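You operate a simulated robot arm through the tools that you are given. There is no shell and no other tool.

Carry out the task below with a simulated two-armed robot. There is one attempt and no reset: what you move stays moved.

TASK
Switch the small plate off, let it cool and scour its disc clean.
Fine: the yellow beaker goes on the cork mat, the blue sponge back; scour once HOT is out. Set down upright: yellow beaker. What is to be rubbed or washed off counts as gone when no trace of it is left.

It is judged by the outcome, as a careful person would: the job done as asked, and still so three seconds after it is handed in. It fails if anything else is knocked over, pushed out of place, dropped, spilled or broken.

THE ROBOT
Two 7-joint arms with fingered hands on one trunk that stands fixed in place. Base frame: the origin is at the foot of the trunk, x ahead of it, y to its left, z up; the work surface is at about z = 0.9. Lengths are in m, angles in degrees, forces in N, time in s.
The left shoulder is at [0.05, 0.214, 0.869], the right one opposite. With the tool pointing down near the work surface each hand reaches from about 0.32 to 0.86 m from the base axis, measured 20 degrees to its own side. Payload 3 kg a hand.
The TCP of each hand is the grasp point between the finger pads, 0.026 m short of the fingertips. In the tool frame z runs along the fingers and y along their closing line. Largest opening 0.132 m; the body of the gripper starts 0.073 m behind the TCP. The gripper is a hand of 3 fingers: y runs from the thumb to the fingers, the wrist lies at [0, 0, -0.229] in the tool frame.
Orientation is told as [roll, pitch, yaw] about the base's x, y, z axes, in that order, counted from this pose: with the fingers straight down and closing along the base's y, the tool's x points along the base's -x, its y along +y and its z along -z.

THE INTERFACE
- The arms move only by the tool drive_tool. It takes "left_increments", "right_increments" or both (then of equal length, played together; a hand with none holds still); each is a list of rows, each a list of 6 numbers: the turn, a rotation vector about the tool's x, y, z in degrees, then the shift along the tool's x, y, z in m. In form: [[rx, ry, rz, dx, dy, dz], ...]. A call has 1 to 20 rows; each row is the pose to reach, as a shift and turn from the pose commanded when the call began, along the tool's axes at that moment. Rows are played at 5 a second. More than 0.05 m and 8.6 degrees between two rows, and nothing of the call is played. A pose out of reach is approached as far as the arm can. The call stops where the force on the tool passes 80 N (or 10 N more than at its start, if that is more) or the arm is blocked; 0.2 s more then pass. In this call time passes only in rows, and 0.2 s behind the last. The reply holds the time, the measured pose of the TCP, the force on the tool along the base axes, the opening and the grip force, in the units named above and with some noise, with the torque about the TCP (base axes, N m) and any sound that the robot's microphone picked up.
- Cameras (640 x 400 px; columns grow to the right, rows downward): "scene" is now at [0.0115, -0.0625, 1.5064]; the picture's right is [-0.71, -0.70, 0.00], its down [-0.41, 0.41, -0.82] and it looks along [0.57, -0.58, -0.58] (base axes); focal length 247 px, centre (320, 200). "left" rides on the left gripper at [-0.062, 0.003, -0.092] in its tool frame; the picture's right is [-0.05, -1.00, 0.00], its down [0.83, -0.04, -0.56] and it looks along [0.55, -0.03, 0.83] (tool axes); focal length 230 px, centre (320, 200). "right" rides on the right gripper at [0.061, 0.003, -0.092] in its tool frame; the picture's right is [-0.05, 1.00, 0.00], its down [-0.83, -0.04, -0.55] and it looks along [-0.55, -0.03, 0.83] (tool axes); focal length 230 px, centre (320, 200). There is no depth. A picture from a camera that has moved, and an enlarged one, comes with that camera's place and axes in the base frame and with its lens.
- grab_frame(camera): a new picture of that camera. No time passes.
- set_fingers(finger1, finger2, thumb_bend, hand): sets how far each is bent, from 0 (flat) to 1 (curled in); at 0.3 the hand is open as for a grip, at 0.7 the pads meet at the TCP. One left out holds its place. A second passes; each finger stops where it meets its share of the squeeze, and holds until it gets a number again. It is the only way to open and close the hand. It gives what a move gives, with no picture; readings hold the bend of each and the force on the fingers (four entries, about 0 where the hand has none), thumb and palm.
- pan_tilt(pan, tilt): turns the head with the scene camera to pan (to the left, within 86 degrees either way) and tilt (down, from -29 to 69), counted from straight ahead of the robot. It gives what a move gives.
- close_up(camera, box): a new picture of the part [left, top, right, bottom] of that camera's present view, enlarged. No time passes.
- close_job(): hands the job in; it is judged then, once.

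Nothing tells you positions but the pictures and the camera data. Unless the task says otherwise, let go and move clear before handing in.

The tools are called as name(argument=value, ...) on one line, values as JSON. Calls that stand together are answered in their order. drive_tool: Moves the arms, as the interface text tells. Its arguments: {"type":"object","properties":{"left_increments":{"type":"array"},"right_increments":{"type":"array"}},"required":[]} The other tools are called the same way: set_fingers (finger1, finger2, thumb_bend, hand) moves the fingers one by one; pan_tilt (pan, tilt) turns the head that bears the scene camera; grab_frame (camera) takes a picture; close_up (camera, box) takes an enlarged picture of a part of a camera's view; close_job () hands the job in.

At the start:

```text
time: 0.0
left_tool_pos: [0.4338, -0.0363, 1.2633]
left_tool_rot: [0.0, 0.0, -27.8]
left_ft_force: [-1.4, 0.0, -0.5]
left_torque: [-0.03, -0.01, -0.03]
left_opening: 0.1318
left_grip_force: 0.1
left_shape: jaw
left_bend: [0.3, 0.3, 0.3]
left_finger forces: [0.0, 0.0, 0.1, 0.0, 0.0, 0.0]
right_tool_pos: [0.3506, -0.4015, 1.2546]
right_tool_rot: [-0.1, 0.0, -27.9]
right_ft_force: [1.0, 0.8, 0.5]
right_torque: [0.03, 0.0, -0.03]
right_opening: 0.1319
right_grip_force: 0.0
right_shape: jaw
right_bend: [0.3, 0.3, 0.3]
right_finger forces: [0.1, 0.1, 0.1, 0.0, 0.1, 0.0]
head pan, tilt: [-45.2, 35.4]
```

scene: 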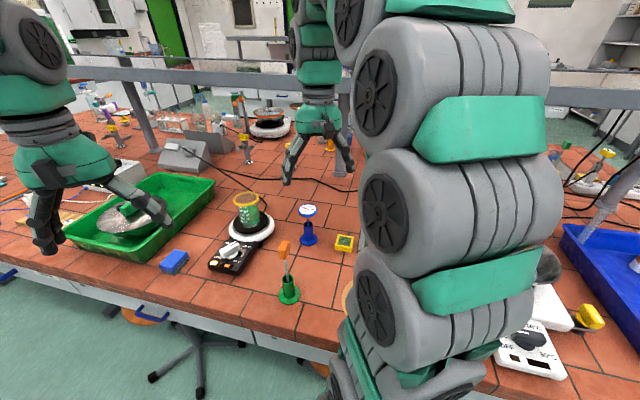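
right: 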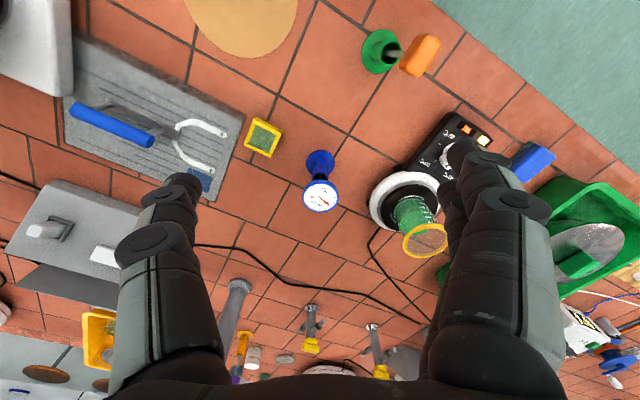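
left: 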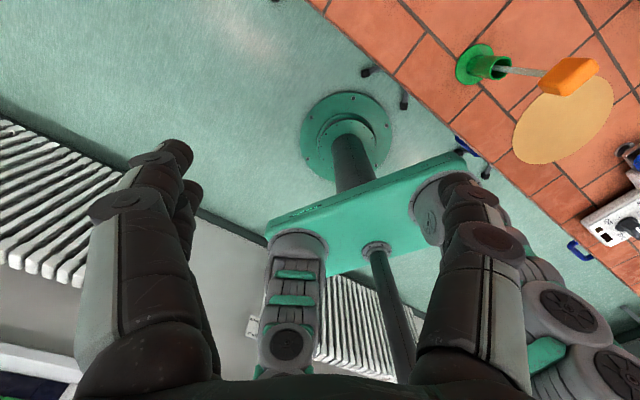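

I see a bench with a small hot plate carrying a green/yellow beaker, a blue sponge beside it, a cork mat nearer to the robot's trunk and a bigger plate on the other side. I'll look closer before moving anything.

close_up(camera="scene", box=[140, 170, 360, 310])

close_up(camera="right", box=[340, 90, 580, 270])

close_up(camera="scene", box=[460, 240, 640, 400])

```text
2.86 times, centred on (250, 240) of scene
camera zoom: at [0.0115, -0.0625, 1.5064], right [-0.71, -0.7, 0.0], down [-0.41, 0.41, -0.82], along [0.57, -0.58, -0.58], focal length 705 px, centre (520, 86)
```

zoom: 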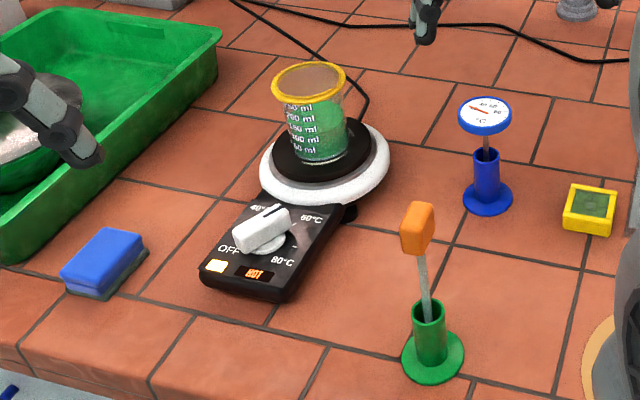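

```text
2.22 times, centred on (460, 180) of right
camera zoom: at [0.2997, -0.3701, 1.3466], right [0.51, 0.86, 0.0], down [0.71, -0.43, 0.55], along [0.48, -0.28, -0.83], focal length 511 px, centre (9, 244)
```

zoom: 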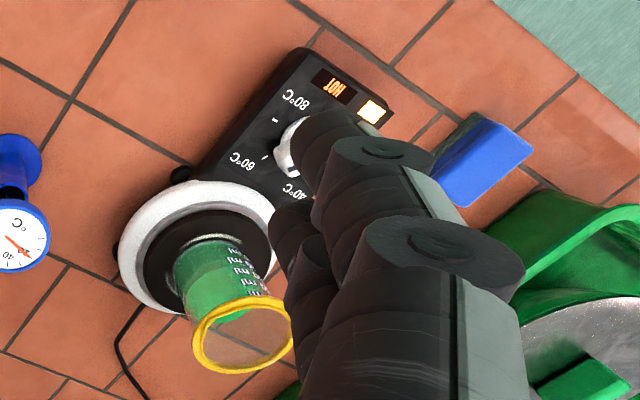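

```text
2.50 times, centred on (550, 320) of scene
camera zoom: at [0.0115, -0.0625, 1.5064], right [-0.71, -0.7, 0.0], down [-0.41, 0.41, -0.82], along [0.57, -0.58, -0.58], focal length 617 px, centre (-255, -100)
```

zoom: 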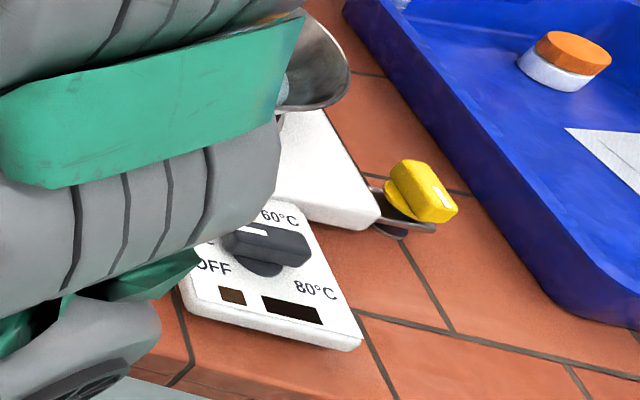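

The black plate shows HOT and carries the beaker; a white one sits further left. I'll turn the head to take in the whole bench.

pan_tilt(pan=0, tilt=45)

grab_frame(camera="scene")

pan_tilt(pan=-55, tilt=45)

grab_frame(camera="scene")

```text
time: 1.1
left_tool_pos: [0.4345, -0.0357, 1.2629]
left_tool_rot: [0.0, -0.1, -27.8]
left_ft_force: [0.5, -0.5, -0.4]
left_torque: [-0.01, -0.01, 0.0]
left_opening: 0.132
left_grip_force: 0.0
left_shape: jaw
left_bend: [0.3, 0.3, 0.3]
left_finger forces: [0.0, 0.0, 0.1, 0.1, 0.1, 0.0]
right_tool_pos: [0.352, -0.401, 1.2557]
right_tool_rot: [0.0, 0.0, -27.9]
right_ft_force: [-0.3, -0.1, 0.2]
right_torque: [0.0, 0.0, 0.0]
right_opening: 0.132
right_grip_force: 0.0
right_shape: jaw
right_bend: [0.3, 0.3, 0.3]
right_finger forces: [0.0, 0.0, 0.0, 0.0, 0.1, 0.1]
head pan, tilt: [0.0, 45.0]
```

```text
taken
```

scene: 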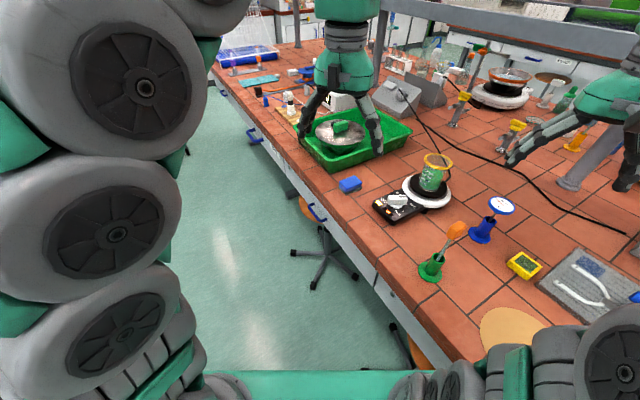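

```text
time: 2.4
left_tool_pos: [0.4343, -0.035, 1.2637]
left_tool_rot: [0.0, 0.0, -27.8]
left_ft_force: [-0.3, 0.5, -0.2]
left_torque: [0.0, 0.02, -0.02]
left_opening: 0.1317
left_grip_force: 0.0
left_shape: jaw
left_bend: [0.3, 0.3, 0.3]
left_finger forces: [0.1, 0.0, 0.0, 0.1, 0.0, 0.1]
right_tool_pos: [0.3517, -0.4007, 1.2545]
right_tool_rot: [0.0, 0.0, -27.9]
right_ft_force: [-0.1, 0.0, 0.1]
right_torque: [0.02, 0.02, 0.02]
right_opening: 0.1322
right_grip_force: 0.2
right_shape: jaw
right_bend: [0.3, 0.3, 0.3]
right_finger forces: [0.1, 0.1, 0.1, 0.0, 0.0, 0.0]
head pan, tilt: [-55.0, 45.0]
```

```text
taken
```

scene: 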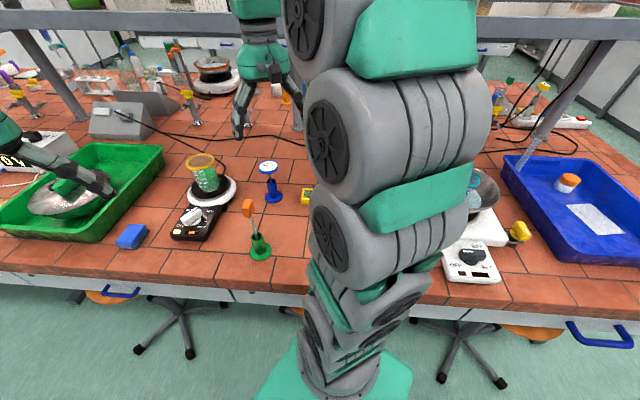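

The small black plate (knob, HOT light, beaker on its disc) is ahead-right; the blue sponge is left of it, the round cork mat lies near the bench edge toward the trunk. I'll zoom in on the details.

close_up(camera="scene", box=[155, 140, 255, 250])

close_up(camera="scene", box=[420, 160, 640, 300])

close_up(camera="scene", box=[230, 140, 340, 270])

close_up(camera="right", box=[60, 0, 320, 200])

close_up(camera="left", box=[440, 0, 640, 270])

```text
3.64 times, centred on (205, 195) of scene
camera zoom: at [-0.0037, -0.0668, 1.4921], right [-0.82, -0.57, 0.0], down [-0.41, 0.58, -0.71], along [0.41, -0.58, -0.71], focal length 897 px, centre (738, 218)
```

zoom: 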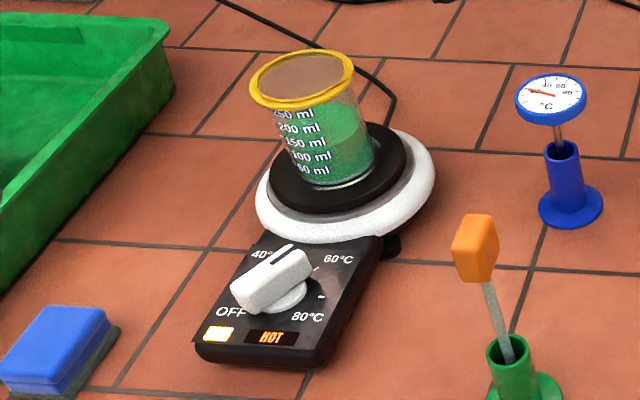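

```text
2.86 times, centred on (530, 230) of scene
camera zoom: at [-0.0037, -0.0668, 1.4921], right [-0.82, -0.57, 0.0], down [-0.41, 0.58, -0.71], along [0.41, -0.58, -0.71], focal length 705 px, centre (-280, 114)
```

zoom: 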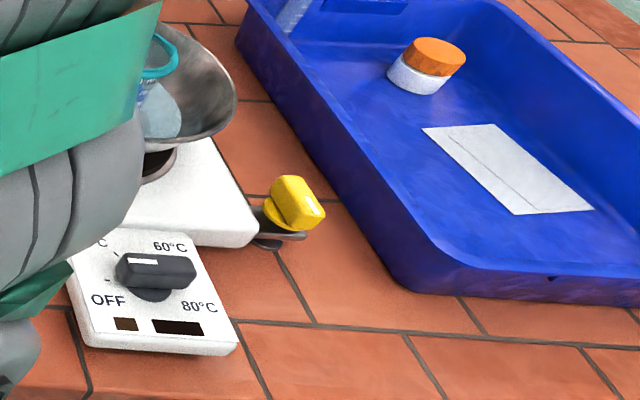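

```text
3.08 times, centred on (285, 205) of scene
camera zoom: at [-0.0037, -0.0668, 1.4921], right [-0.82, -0.57, 0.0], down [-0.41, 0.58, -0.71], along [0.41, -0.58, -0.71], focal length 759 px, centre (428, 185)
```

zoom: 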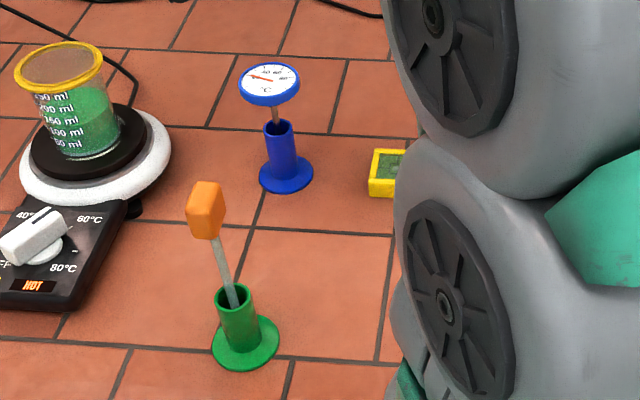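

```text
2.00 times, centred on (190, 100) of right
camera zoom: at [0.2997, -0.3701, 1.3466], right [0.51, 0.86, 0.0], down [0.71, -0.43, 0.55], along [0.48, -0.28, -0.83], focal length 460 px, centre (580, 400)
```

zoom: 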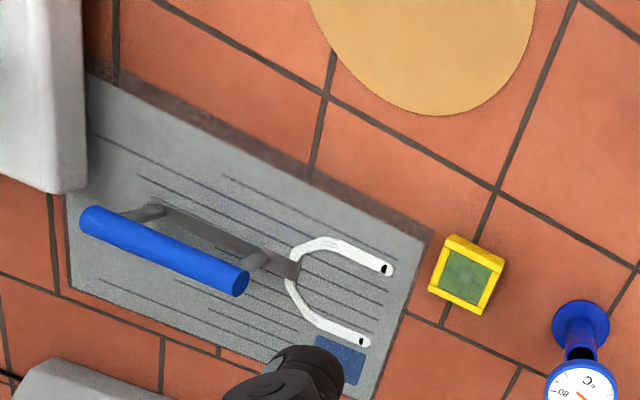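

```text
1.48 times, centred on (540, 135) of left
camera zoom: at [0.4914, -0.0625, 1.3554], right [-0.42, -0.91, 0.0], down [-0.75, 0.35, 0.56], along [-0.5, 0.23, -0.83], focal length 341 px, centre (-6, 296)
```

zoom: 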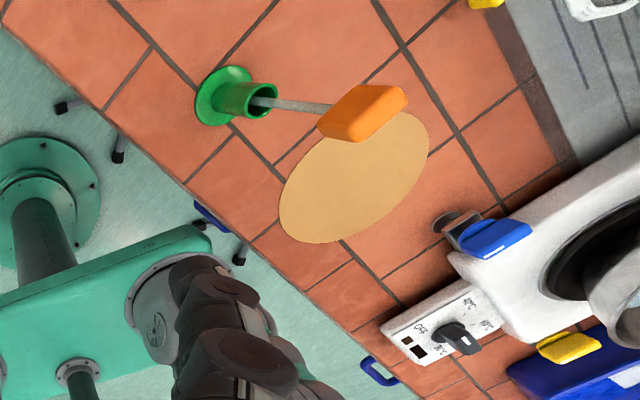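

The plate's knob points to 60 °C and HOT is lit. The left hand hangs over the area, so I'll move it out to the left, then bring the right hand over the plate for a better view.

drive_tool(left_increments=[[0, 0, 0, 0.02, 0.036, 0], [0, 0, 0, 0.04, 0.072, 0], [0, 0, 0, 0.06, 0.108, 0], [0, 0, 0, 0.08, 0.144, 0], [0, 0, 0, 0.1, 0.18, 0], [0, 0, 0, 0.12, 0.216, 0], [0, 0, 0, 0.14, 0.252, 0]], right_increments=[[0, 0, 0, 0, 0.02, 0], [0, 0, 0, 0, 0.04, 0], [0, 0, 0, 0, 0.06, 0], [0, 0, 0, 0, 0.08, 0], [0, 0, 0, 0, 0.1, 0], [0, 0, 0, 0, 0.12, 0], [0, 0, 0, 0, 0.14, 0]])

grab_frame(camera="scene")

grab_frame(camera="right")

grab_frame(camera="left")

```text
time: 4.0
left_tool_pos: [0.431, 0.2519, 1.2646]
left_tool_rot: [0.0, 0.0, -27.9]
left_ft_force: [0.0, 0.4, 0.8]
left_torque: [-0.01, -0.02, 0.0]
left_opening: 0.1318
left_grip_force: 0.1
left_shape: jaw
left_bend: [0.3, 0.3, 0.3]
left_finger forces: [0.0, 0.0, 0.0, 0.0, 0.0, 0.0]
right_tool_pos: [0.4177, -0.2766, 1.2562]
right_tool_rot: [0.0, 0.0, -27.9]
right_ft_force: [-0.1, 0.1, 0.3]
right_torque: [0.02, 0.0, 0.03]
right_opening: 0.1321
right_grip_force: 0.0
right_shape: jaw
right_bend: [0.3, 0.3, 0.3]
right_finger forces: [0.1, 0.0, 0.0, 0.1, 0.1, 0.1]
head pan, tilt: [-55.0, 45.0]
```

```text
taken
```

scene: 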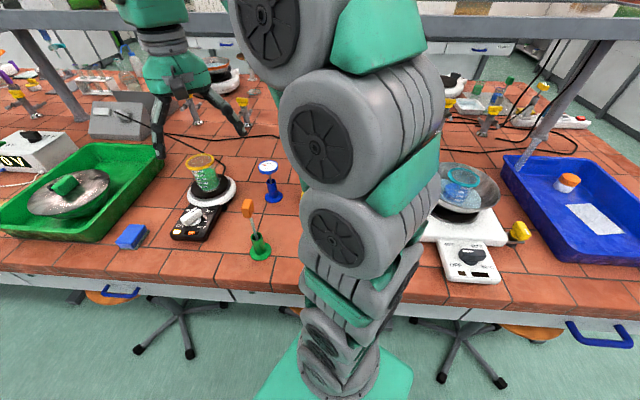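

```text
taken
camera right: at [0.3653, -0.2465, 1.3475], right [0.51, 0.86, 0.0], down [0.71, -0.43, 0.55], along [0.48, -0.28, -0.83], focal length 230 px, centre (320, 200)
```

right: 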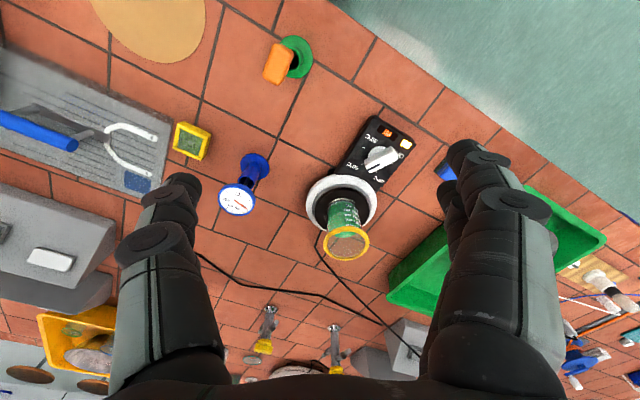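

```text
taken
camera left: at [0.4859, 0.2262, 1.3556], right [-0.42, -0.91, 0.0], down [-0.75, 0.35, 0.56], along [-0.5, 0.23, -0.83], focal length 230 px, centre (320, 200)
```

left: 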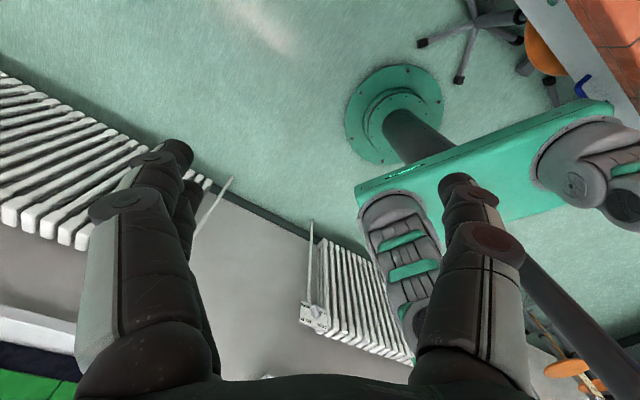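

Now the right camera sees the plate from above. I'll enlarge the plate, the knob and the mat.

close_up(camera="right", box=[290, 100, 430, 270])

close_up(camera="right", box=[340, 105, 420, 185])

close_up(camera="scene", box=[100, 200, 220, 260])

close_up(camera="right", box=[0, 0, 320, 200])

```text
2.35 times, centred on (360, 185) of right
camera zoom: at [0.3653, -0.2465, 1.3475], right [0.51, 0.86, 0.0], down [0.71, -0.43, 0.55], along [0.48, -0.28, -0.83], focal length 541 px, centre (226, 235)
```

zoom: 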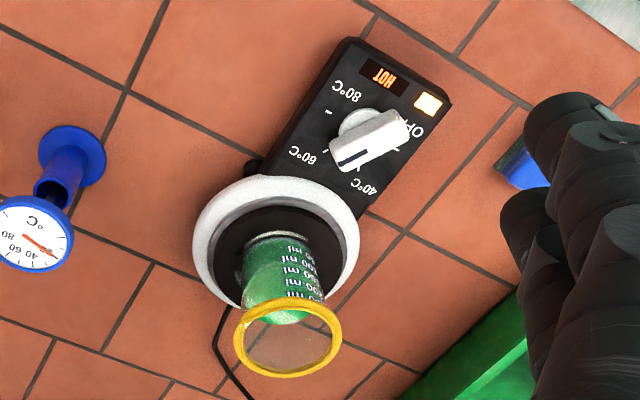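

```text
5.00 times, centred on (380, 145) of right
camera zoom: at [0.3653, -0.2465, 1.3475], right [0.51, 0.86, 0.0], down [0.71, -0.43, 0.55], along [0.48, -0.28, -0.83], focal length 1150 px, centre (20, 475)
```

zoom: 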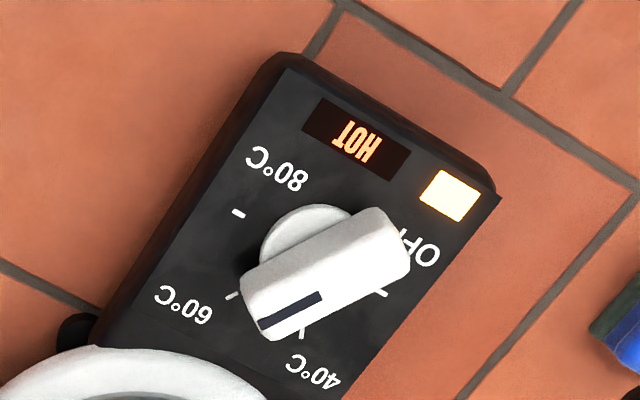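

```text
5.33 times, centred on (160, 230) of scene
camera zoom: at [-0.0038, -0.0668, 1.4921], right [-0.82, -0.57, 0.0], down [-0.41, 0.58, -0.71], along [0.41, -0.58, -0.71], focal length 1316 px, centre (1173, 40)
```

zoom: 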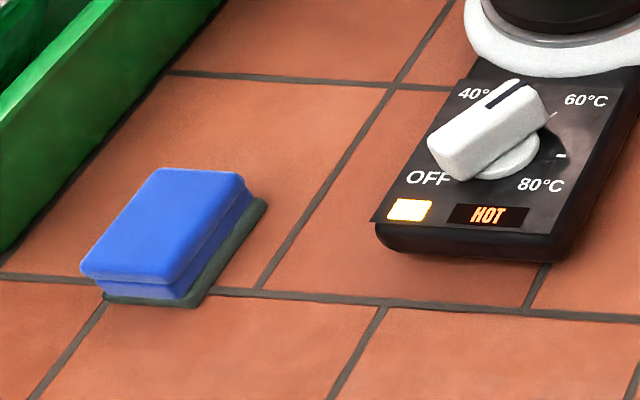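

```text
2.00 times, centred on (160, 100) of right
camera zoom: at [0.3653, -0.2465, 1.3475], right [0.51, 0.86, 0.0], down [0.71, -0.43, 0.55], along [0.48, -0.28, -0.83], focal length 460 px, centre (640, 400)
```

zoom: 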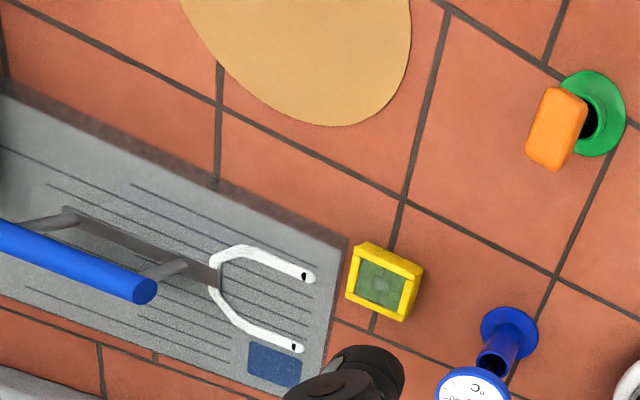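

The knob (centre about 0.575, -0.240) points at 60; OFF is 120° counter-clockwise. The beaker (about 0.634, -0.350, rim near z 1.05) would be in the hand's way while turning, so I'll take the beaker off first, approaching from straight above.

drive_tool(right_increments=[[0, 0, 0, -0.0322, 0.0052, 0.005], [0, 0, 0, -0.0644, 0.0104, 0.01], [0, 0, 0, -0.0966, 0.0156, 0.015], [0, 0, 0, -0.1288, 0.0208, 0.02], [0, 0, 0, -0.161, 0.026, 0.03], [0, 0, 0, -0.1932, 0.0312, 0.045], [0, 0, 0, -0.2255, 0.0363, 0.06]])

grab_frame(camera="right")

grab_frame(camera="scene")

```text
time: 5.6
left_tool_pos: [0.429, 0.2528, 1.2639]
left_tool_rot: [-0.1, 0.0, -27.8]
left_ft_force: [-0.1, -0.2, 0.2]
left_torque: [0.02, 0.02, 0.01]
left_opening: 0.1318
left_grip_force: 0.1
left_shape: jaw
left_bend: [0.3, 0.3, 0.3]
left_finger forces: [0.1, 0.1, 0.0, 0.0, 0.0, 0.0]
right_tool_pos: [0.6331, -0.3502, 1.192]
right_tool_rot: [0.0, 0.1, -27.8]
right_ft_force: [0.0, 0.1, -1.0]
right_torque: [0.05, -0.01, 0.0]
right_opening: 0.132
right_grip_force: 0.0
right_shape: jaw
right_bend: [0.3, 0.3, 0.3]
right_finger forces: [0.1, 0.0, 0.0, 0.1, 0.0, 0.1]
head pan, tilt: [-55.0, 45.0]
```

```text
taken
camera right: at [0.5809, -0.3185, 1.2842], right [0.51, 0.86, 0.0], down [0.71, -0.43, 0.55], along [0.48, -0.28, -0.83], focal length 230 px, centre (320, 200)
```

right: 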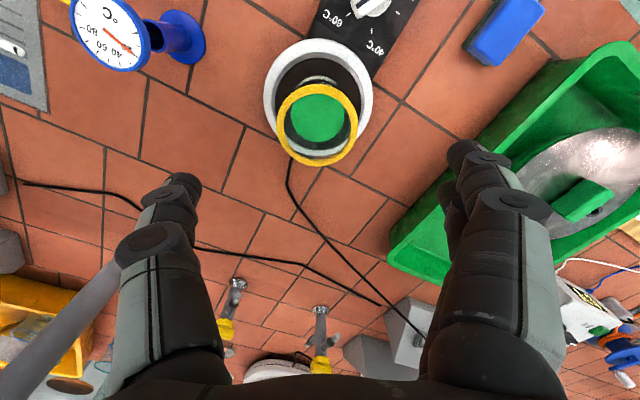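

```text
taken
```

scene: 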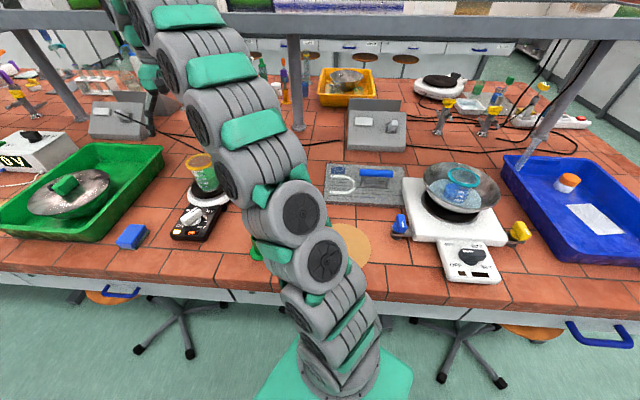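

The beaker's rim centre works out at (0.634, -0.353) at z ≈ 1.056, almost right under the open hand. I'll descend around it to mid-height.

drive_tool(right_increments=[[0, 0, 0, -0.002, -0.002, 0.03], [0, 0, 0, -0.002, -0.002, 0.06], [0, 0, 0, -0.002, -0.002, 0.09], [0, 0, 0, -0.002, -0.002, 0.115]])

grab_frame(camera="right")

close_up(camera="scene", box=[120, 60, 260, 250])

```text
time: 6.6
left_tool_pos: [0.4293, 0.252, 1.2642]
left_tool_rot: [0.0, 0.0, -27.8]
left_ft_force: [0.1, -0.2, 1.1]
left_torque: [0.0, 0.02, 0.01]
left_opening: 0.1317
left_grip_force: 0.0
left_shape: jaw
left_bend: [0.3, 0.3, 0.3]
left_finger forces: [0.0, 0.0, 0.0, 0.1, 0.0, 0.0]
right_tool_pos: [0.6323, -0.3518, 1.0798]
right_tool_rot: [0.0, 0.1, -27.9]
right_ft_force: [-0.4, -0.5, 0.3]
right_torque: [-0.02, 0.03, 0.03]
right_opening: 0.1317
right_grip_force: 0.1
right_shape: jaw
right_bend: [0.3, 0.3, 0.3]
right_finger forces: [0.0, 0.0, 0.1, 0.1, 0.1, 0.1]
head pan, tilt: [-55.0, 45.0]
```

```text
taken
camera right: at [0.5806, -0.322, 1.171], right [0.51, 0.86, 0.0], down [0.71, -0.43, 0.55], along [0.48, -0.28, -0.83], focal length 230 px, centre (320, 200)
```

right: 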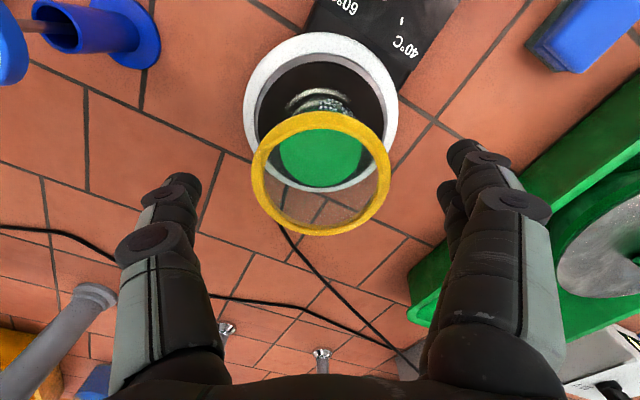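

```text
2.11 times, centred on (190, 155) of scene
camera zoom: at [-0.0037, -0.0668, 1.4921], right [-0.82, -0.57, 0.0], down [-0.41, 0.58, -0.71], along [0.41, -0.58, -0.71], focal length 519 px, centre (594, 295)
```

zoom: 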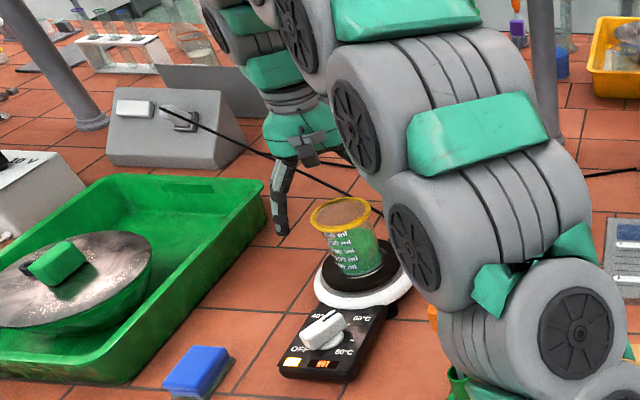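

The rim is centred between the fingers. I'll go down the rest of the way and close.

drive_tool(right_increments=[[0, 0, 0, 0, 0, 0.026], [0, 0, 0, 0, 0, 0.052], [0, 0, 0, 0, 0, 0.078]])

grab_frame(camera="right")

close_up(camera="scene", box=[120, 80, 260, 250])

```text
time: 7.4
left_tool_pos: [0.4307, 0.2526, 1.2628]
left_tool_rot: [0.0, 0.0, -27.9]
left_ft_force: [0.7, 0.0, 0.5]
left_torque: [-0.01, -0.02, 0.01]
left_opening: 0.1319
left_grip_force: 0.0
left_shape: jaw
left_bend: [0.3, 0.3, 0.3]
left_finger forces: [0.1, 0.0, 0.0, 0.0, 0.0, 0.1]
right_tool_pos: [0.6346, -0.3538, 1.005]
right_tool_rot: [0.1, -0.4, -27.8]
right_ft_force: [-1.0, -3.6, 45.2]
right_torque: [-0.41, 0.15, 0.24]
right_opening: 0.1311
right_grip_force: 0.1
right_shape: jaw
right_bend: [0.3, 0.3, 0.3]
right_finger forces: [0.7, 14.2, 0.1, 0.1, 25.9, 0.0]
head pan, tilt: [-55.0, 45.0]
```

```text
taken
camera right: at [0.5819, -0.3234, 1.0957], right [0.51, 0.86, 0.0], down [0.71, -0.43, 0.56], along [0.48, -0.29, -0.83], focal length 230 px, centre (320, 200)
```

right: 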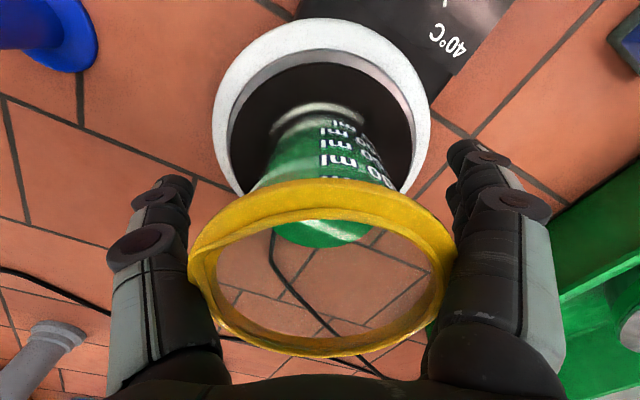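

```text
2.35 times, centred on (190, 165) of scene
camera zoom: at [-0.0044, -0.0665, 1.4921], right [-0.82, -0.57, 0.0], down [-0.41, 0.58, -0.71], along [0.41, -0.58, -0.71], focal length 580 px, centre (626, 282)
```

zoom: 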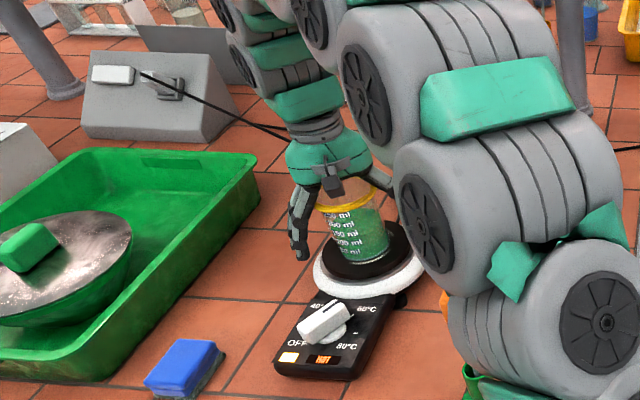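

The knuckles met the rim (about 45 N), so the hand is too deep. I'll back up a bit right away.

drive_tool(right_increments=[[0, 0, 0, 0, 0, -0.01], [0, 0, 0, 0, 0, -0.02]])

grab_frame(camera="right")

close_up(camera="scene", box=[120, 80, 260, 250])

```text
time: 8.0
left_tool_pos: [0.4299, 0.2528, 1.2629]
left_tool_rot: [0.0, -0.1, -27.9]
left_ft_force: [-0.9, 0.4, 0.2]
left_torque: [-0.02, 0.02, 0.03]
left_opening: 0.1316
left_grip_force: 0.1
left_shape: jaw
left_bend: [0.3, 0.3, 0.3]
left_finger forces: [0.0, 0.0, 0.0, 0.0, 0.1, 0.1]
right_tool_pos: [0.6338, -0.3533, 1.0216]
right_tool_rot: [0.0, 0.3, -27.9]
right_ft_force: [0.3, -0.6, -0.2]
right_torque: [-0.01, 0.01, 0.01]
right_opening: 0.1314
right_grip_force: 0.0
right_shape: jaw
right_bend: [0.3, 0.3, 0.3]
right_finger forces: [0.0, 0.0, 0.1, 0.0, 0.0, 0.0]
head pan, tilt: [-55.0, 45.0]
```

```text
taken
camera right: at [0.5821, -0.3225, 1.1129], right [0.51, 0.86, 0.0], down [0.72, -0.43, 0.55], along [0.47, -0.28, -0.83], focal length 230 px, centre (320, 200)
```

right: 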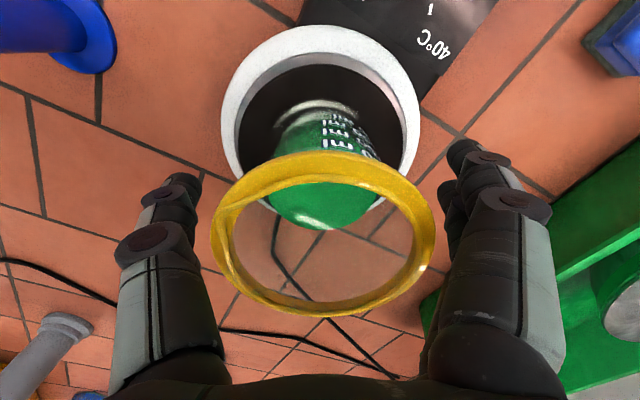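

```text
2.35 times, centred on (190, 165) of scene
camera zoom: at [-0.0038, -0.0668, 1.4921], right [-0.82, -0.57, 0.0], down [-0.41, 0.58, -0.71], along [0.41, -0.58, -0.71], focal length 580 px, centre (626, 282)
```

zoom: 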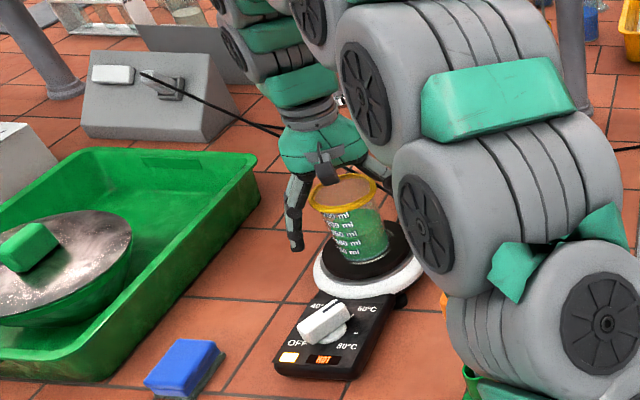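

Free again with no force. The pads are now below the rim, so I'll close carefully.

set_fingers(hand="right", finger1=0.46, finger2=0.46, thumb_bend=0.46)

grab_frame(camera="right")

```text
time: 9.0
left_tool_pos: [0.4292, 0.2508, 1.263]
left_tool_rot: [0.0, 0.1, -27.9]
left_ft_force: [-0.4, 1.2, 0.2]
left_torque: [0.0, -0.03, -0.02]
left_opening: 0.1319
left_grip_force: 0.1
left_shape: jaw
left_bend: [0.3, 0.3, 0.3]
left_finger forces: [0.0, 0.0, 0.1, 0.0, 0.0, 0.1]
right_tool_pos: [0.6343, -0.3528, 1.0217]
right_tool_rot: [0.1, 0.0, -28.0]
right_ft_force: [0.6, 1.9, 0.5]
right_torque: [-0.02, -0.02, 0.03]
right_opening: 0.0824
right_grip_force: 1.5
right_shape: fingers
right_bend: [0.46, 0.45, 0.46]
right_finger forces: [0.0, 1.5, 0.0, 0.0, 1.0, 0.0]
head pan, tilt: [-55.0, 45.0]
```

```text
taken
camera right: at [0.5823, -0.3226, 1.1133], right [0.51, 0.86, 0.0], down [0.71, -0.43, 0.55], along [0.48, -0.28, -0.83], focal length 230 px, centre (320, 200)
```

right: 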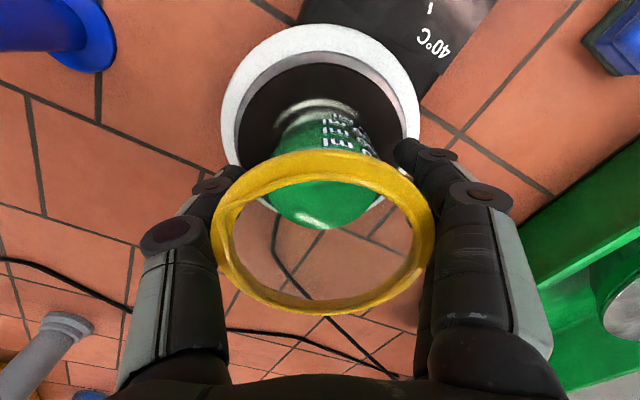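

Light contact has begun. I'll squeeze on gradually.

set_fingers(hand="right", finger1=0.52, finger2=0.52, thumb_bend=0.52)

grab_frame(camera="right")

close_up(camera="scene", box=[120, 80, 260, 250])

```text
time: 10.0
left_tool_pos: [0.4292, 0.2522, 1.2642]
left_tool_rot: [0.0, 0.0, -27.8]
left_ft_force: [-0.8, -0.4, 0.7]
left_torque: [0.01, 0.01, 0.01]
left_opening: 0.132
left_grip_force: 0.0
left_shape: jaw
left_bend: [0.3, 0.3, 0.3]
left_finger forces: [0.0, 0.0, 0.0, 0.1, 0.0, 0.0]
right_tool_pos: [0.6342, -0.3529, 1.0214]
right_tool_rot: [0.0, 0.0, -27.9]
right_ft_force: [0.5, 0.9, 4.0]
right_torque: [0.02, -0.01, 0.05]
right_opening: 0.0661
right_grip_force: 7.9
right_shape: fingers
right_bend: [0.51, 0.51, 0.52]
right_finger forces: [1.0, 6.4, 0.1, 0.1, 6.8, 0.0]
head pan, tilt: [-55.0, 45.0]
```

```text
taken
camera right: at [0.5823, -0.3226, 1.1134], right [0.51, 0.86, 0.0], down [0.71, -0.43, 0.55], along [0.48, -0.28, -0.83], focal length 230 px, centre (320, 200)
```

right: 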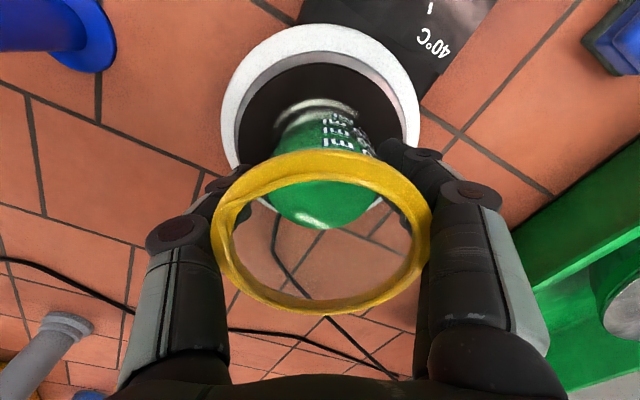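

```text
2.35 times, centred on (190, 165) of scene
camera zoom: at [-0.0038, -0.0668, 1.4921], right [-0.82, -0.57, 0.0], down [-0.41, 0.58, -0.71], along [0.41, -0.58, -0.71], focal length 580 px, centre (626, 282)
```

zoom: 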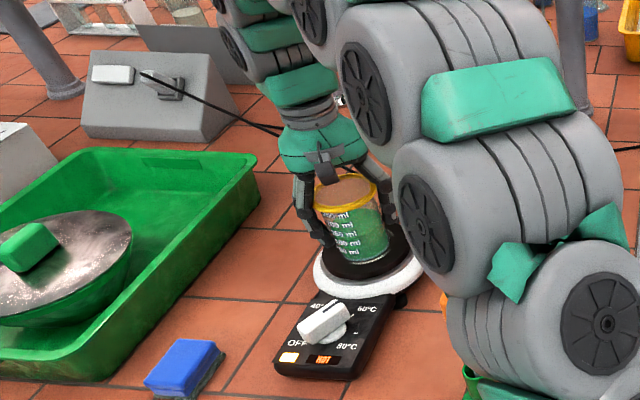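

set_fingers(hand="right", finger1=0.6, finger2=0.6, thumb_bend=0.6)

grab_frame(camera="right")

close_up(camera="scene", box=[120, 80, 260, 250])

```text
time: 11.0
left_tool_pos: [0.4289, 0.2519, 1.2636]
left_tool_rot: [0.1, 0.0, -27.7]
left_ft_force: [-0.3, 0.0, 0.1]
left_torque: [0.0, 0.0, 0.0]
left_opening: 0.132
left_grip_force: 0.1
left_shape: jaw
left_bend: [0.3, 0.3, 0.3]
left_finger forces: [0.0, 0.0, 0.1, 0.0, 0.1, 0.0]
right_tool_pos: [0.6351, -0.3542, 1.0216]
right_tool_rot: [0.0, 0.0, -27.9]
right_ft_force: [0.8, 0.0, 3.9]
right_torque: [0.06, -0.05, 0.07]
right_opening: 0.0625
right_grip_force: 17.3
right_shape: fingers
right_bend: [0.52, 0.53, 0.56]
right_finger forces: [6.3, 11.5, 0.0, 0.0, 16.7, 0.1]
head pan, tilt: [-55.0, 45.0]
```

```text
taken
camera right: at [0.5823, -0.3226, 1.1134], right [0.51, 0.86, 0.0], down [0.71, -0.43, 0.55], along [0.48, -0.28, -0.83], focal length 230 px, centre (320, 200)
```

right: 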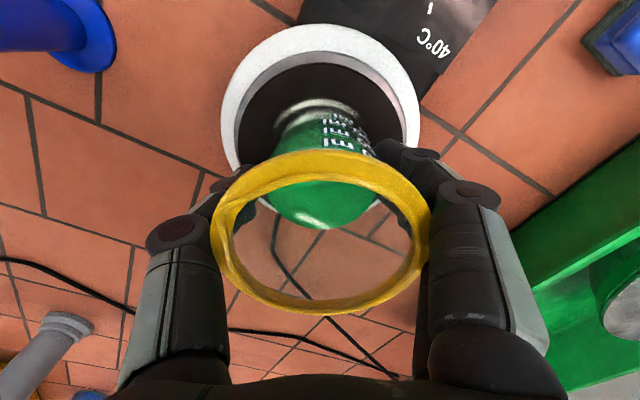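

```text
2.35 times, centred on (190, 165) of scene
camera zoom: at [-0.0038, -0.0668, 1.4921], right [-0.82, -0.57, 0.0], down [-0.41, 0.58, -0.71], along [0.41, -0.58, -0.71], focal length 580 px, centre (626, 282)
```

zoom: 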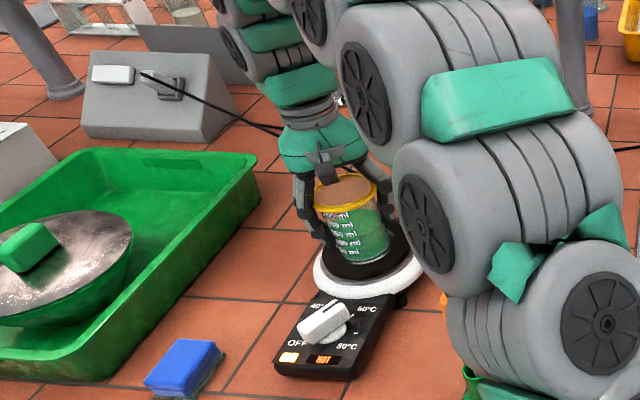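

All three fingers hold with about 17 N. I'll lift a little and check.

drive_tool(right_increments=[[0, 0, 0, 0, 0, -0.008], [0, 0, 0, 0, 0, -0.02], [0, 0, 0, 0, 0, -0.035], [0, 0, 0, 0, 0, -0.05]])

grab_frame(camera="right")

close_up(camera="scene", box=[120, 80, 260, 250])

```text
time: 12.0
left_tool_pos: [0.4283, 0.2526, 1.2641]
left_tool_rot: [0.0, 0.0, -27.7]
left_ft_force: [0.1, -0.5, -0.9]
left_torque: [-0.03, -0.01, -0.01]
left_opening: 0.1321
left_grip_force: 0.0
left_shape: jaw
left_bend: [0.3, 0.3, 0.3]
left_finger forces: [0.1, 0.0, 0.0, 0.1, 0.0, 0.0]
right_tool_pos: [0.6346, -0.3549, 1.0722]
right_tool_rot: [0.0, 0.1, -27.9]
right_ft_force: [-0.2, 0.9, -3.1]
right_torque: [0.03, 0.0, 0.02]
right_opening: 0.0629
right_grip_force: 15.4
right_shape: fingers
right_bend: [0.52, 0.53, 0.56]
right_finger forces: [6.0, 10.0, 0.0, 0.1, 16.1, 0.0]
head pan, tilt: [-55.0, 45.0]
```

```text
taken
camera right: at [0.5815, -0.3231, 1.164], right [0.51, 0.86, 0.0], down [0.71, -0.43, 0.55], along [0.48, -0.28, -0.83], focal length 230 px, centre (320, 200)
```

right: 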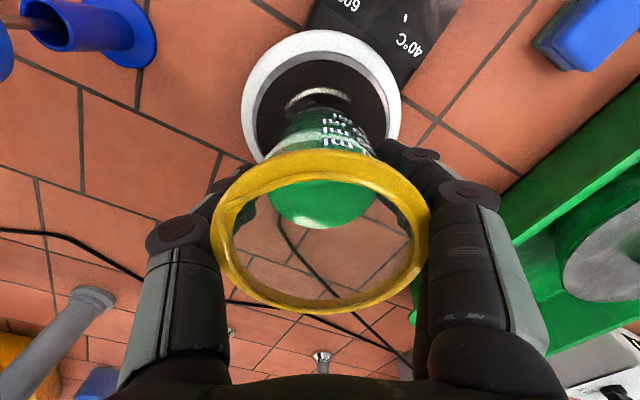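

```text
2.35 times, centred on (190, 165) of scene
camera zoom: at [-0.0037, -0.0668, 1.4921], right [-0.82, -0.57, 0.0], down [-0.41, 0.58, -0.71], along [0.41, -0.58, -0.71], focal length 580 px, centre (626, 282)
```

zoom: 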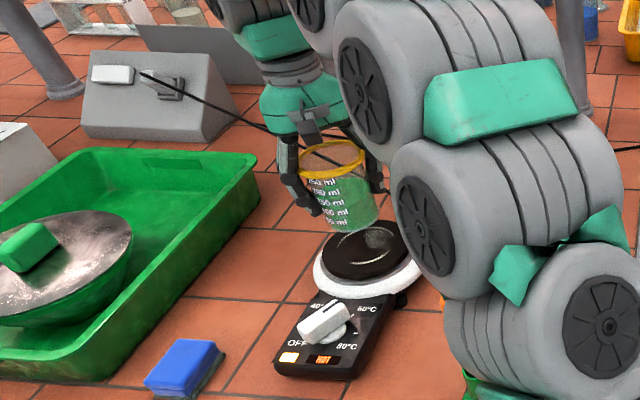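

The beaker is held level and the disc shows a grey stain. I'll raise it well clear and carry it toward the cork mat slowly.

drive_tool(right_increments=[[0, 0, 0, 0, 0, -0.015], [0, 0, 0, 0, 0, -0.04], [0, 0, 0, 0, 0, -0.065], [0, 0, 0, 0, 0, -0.09], [0, 0, 0, 0, 0, -0.11], [0, 0, 0, 0.008, -0.0063, -0.125], [0, 0, 0, 0.022, -0.0174, -0.13], [0, 0, 0, 0.042, -0.0333, -0.13], [0, 0, 0, 0.064, -0.0508, -0.13], [0, 0, 0, 0.086, -0.0682, -0.13], [0, 0, 0, 0.108, -0.0857, -0.13], [0, 0, 0, 0.13, -0.1031, -0.13], [0, 0, 0, 0.152, -0.1206, -0.13], [0, 0, 0, 0.17, -0.1349, -0.13], [0, 0, 0, 0.18, -0.1428, -0.13]])

grab_frame(camera="right")

grab_frame(camera="scene")

```text
time: 15.2
left_tool_pos: [0.431, 0.2522, 1.264]
left_tool_rot: [0.0, 0.1, -27.8]
left_ft_force: [0.3, -0.3, -0.1]
left_torque: [0.01, -0.01, -0.02]
left_opening: 0.1319
left_grip_force: 0.1
left_shape: jaw
left_bend: [0.3, 0.3, 0.3]
left_finger forces: [0.1, 0.0, 0.0, 0.1, 0.0, 0.0]
right_tool_pos: [0.4082, -0.3949, 1.1996]
right_tool_rot: [0.0, 0.1, -27.8]
right_ft_force: [0.7, -0.2, -2.8]
right_torque: [0.01, 0.0, -0.02]
right_opening: 0.0626
right_grip_force: 15.9
right_shape: fingers
right_bend: [0.52, 0.53, 0.56]
right_finger forces: [5.9, 9.5, 0.1, 0.0, 15.7, 0.0]
head pan, tilt: [-55.0, 45.0]
```

```text
taken
camera right: at [0.3565, -0.3653, 1.2922], right [0.51, 0.86, 0.0], down [0.72, -0.43, 0.55], along [0.48, -0.28, -0.83], focal length 230 px, centre (320, 200)
```

right: 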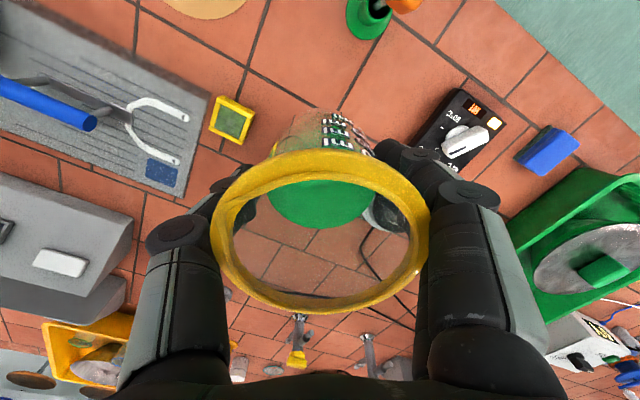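

```text
taken
```

scene: 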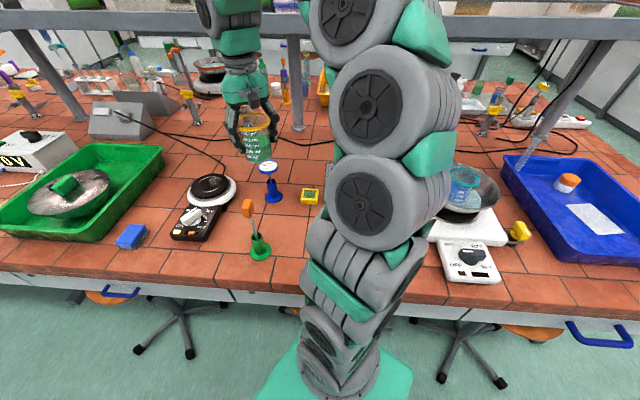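

Still steady. Before going on, I'll turn the head to find a clear view of the mat.

pan_tilt(pan=-20, tilt=60)

close_up(camera="scene", box=[0, 0, 640, 400])

pan_tilt(pan=-75, tilt=60)

close_up(camera="scene", box=[0, 0, 640, 400])

```text
time: 16.2
left_tool_pos: [0.429, 0.2519, 1.2644]
left_tool_rot: [0.0, 0.0, -27.9]
left_ft_force: [-0.1, 0.2, -0.5]
left_torque: [0.02, 0.03, -0.03]
left_opening: 0.1318
left_grip_force: 0.0
left_shape: jaw
left_bend: [0.3, 0.3, 0.3]
left_finger forces: [0.1, 0.0, 0.1, 0.0, 0.0, 0.1]
right_tool_pos: [0.4096, -0.3952, 1.2005]
right_tool_rot: [0.0, 0.1, -27.8]
right_ft_force: [0.2, -0.5, -1.7]
right_torque: [-0.01, 0.02, -0.02]
right_opening: 0.0626
right_grip_force: 15.6
right_shape: fingers
right_bend: [0.52, 0.53, 0.56]
right_finger forces: [6.0, 9.5, 0.0, 0.0, 15.8, 0.1]
head pan, tilt: [-20.0, 60.0]
```

```text
1.00 times, centred on (320, 200) of scene (not enlarged: the box is as wide or as high as the picture)
camera zoom: at [0.0123, -0.0231, 1.4727], right [-0.34, -0.94, 0.0], down [-0.81, 0.3, -0.5], along [0.47, -0.17, -0.87], focal length 247 px, centre (320, 200)
```

zoom: 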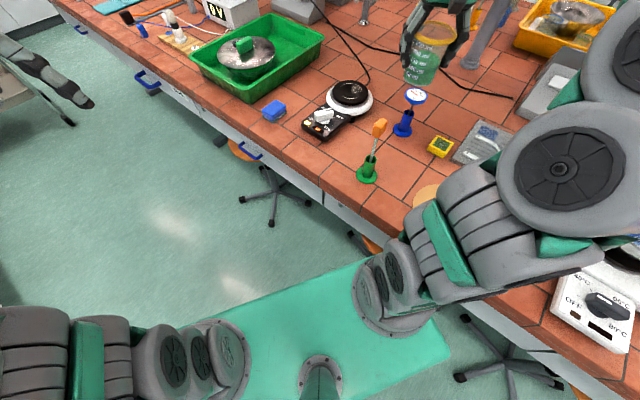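

```text
time: 17.4
left_tool_pos: [0.4292, 0.2517, 1.2638]
left_tool_rot: [0.0, 0.1, -27.8]
left_ft_force: [0.0, 0.0, 0.4]
left_torque: [0.01, 0.0, 0.02]
left_opening: 0.1321
left_grip_force: 0.1
left_shape: jaw
left_bend: [0.3, 0.3, 0.3]
left_finger forces: [0.1, 0.0, 0.0, 0.0, 0.0, 0.0]
right_tool_pos: [0.4093, -0.3953, 1.2007]
right_tool_rot: [0.0, 0.1, -28.0]
right_ft_force: [-0.9, 0.6, -2.7]
right_torque: [-0.01, -0.01, -0.01]
right_opening: 0.0623
right_grip_force: 15.9
right_shape: fingers
right_bend: [0.52, 0.53, 0.56]
right_finger forces: [5.9, 9.5, 0.1, 0.0, 15.7, 0.1]
head pan, tilt: [-75.0, 60.0]
```

```text
1.00 times, centred on (320, 200) of scene (not enlarged: the box is as wide or as high as the picture)
camera zoom: at [-0.0331, -0.0646, 1.4727], right [-0.97, -0.26, 0.0], down [-0.22, 0.84, -0.5], along [0.13, -0.48, -0.87], focal length 247 px, centre (320, 200)
```

zoom: 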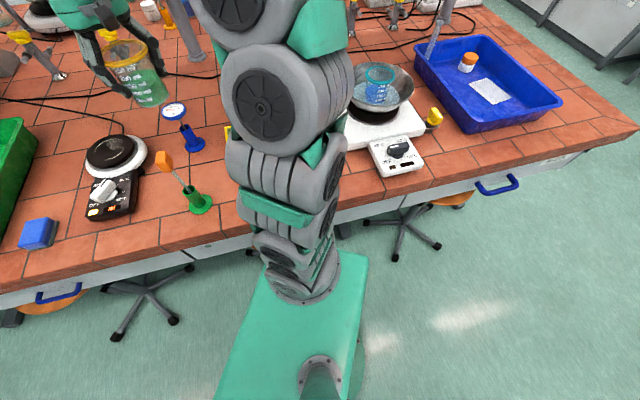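

The mat is under the right upper arm; from the earlier views it is centred near (0.186, -0.435), radius 0.084. I'll carry the beaker over it at height and see how the arm copes.

drive_tool(right_increments=[[0, 0, 0, 0.008, -0.0073, 0], [0, 0, 0, 0.024, -0.0219, 0], [0, 0, 0, 0.044, -0.0401, 0], [0, 0, 0, 0.064, -0.0584, 0], [0, 0, 0, 0.084, -0.0766, 0], [0, 0, 0, 0.104, -0.0949, 0], [0, 0, 0, 0.124, -0.1131, 0], [0, 0, 0, 0.142, -0.1295, 0], [0, 0, 0, 0.152, -0.1386, 0], [0, 0, 0, 0.156, -0.1422, 0]])

grab_frame(camera="right")

grab_frame(camera="scene")

```text
time: 19.6
left_tool_pos: [0.4298, 0.2516, 1.2629]
left_tool_rot: [0.0, 0.0, -27.9]
left_ft_force: [-0.5, -0.2, -1.0]
left_torque: [0.02, 0.0, 0.03]
left_opening: 0.1319
left_grip_force: 0.1
left_shape: jaw
left_bend: [0.3, 0.3, 0.3]
left_finger forces: [0.0, 0.0, 0.1, 0.1, 0.1, 0.0]
right_tool_pos: [0.2036, -0.4488, 1.2029]
right_tool_rot: [0.0, 0.0, -27.9]
right_ft_force: [0.6, 0.3, -1.4]
right_torque: [-0.03, 0.02, -0.01]
right_opening: 0.0626
right_grip_force: 15.7
right_shape: fingers
right_bend: [0.52, 0.53, 0.56]
right_finger forces: [5.8, 9.1, 0.1, 0.1, 15.5, 0.0]
head pan, tilt: [-75.0, 60.0]
```

```text
taken
camera right: at [0.1517, -0.4182, 1.2945], right [0.51, 0.86, 0.0], down [0.71, -0.43, 0.55], along [0.48, -0.28, -0.83], focal length 230 px, centre (320, 200)
```

right: 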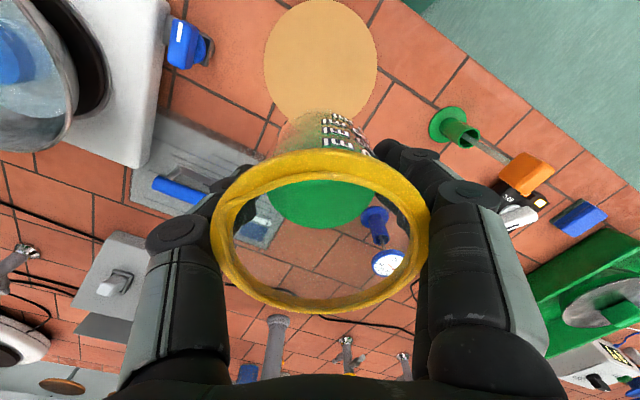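

```text
taken
```

scene: 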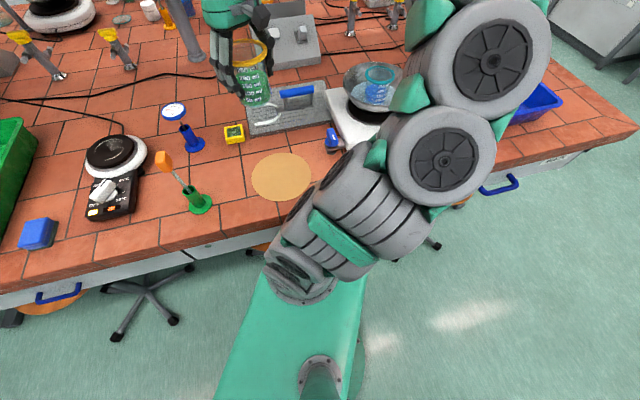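

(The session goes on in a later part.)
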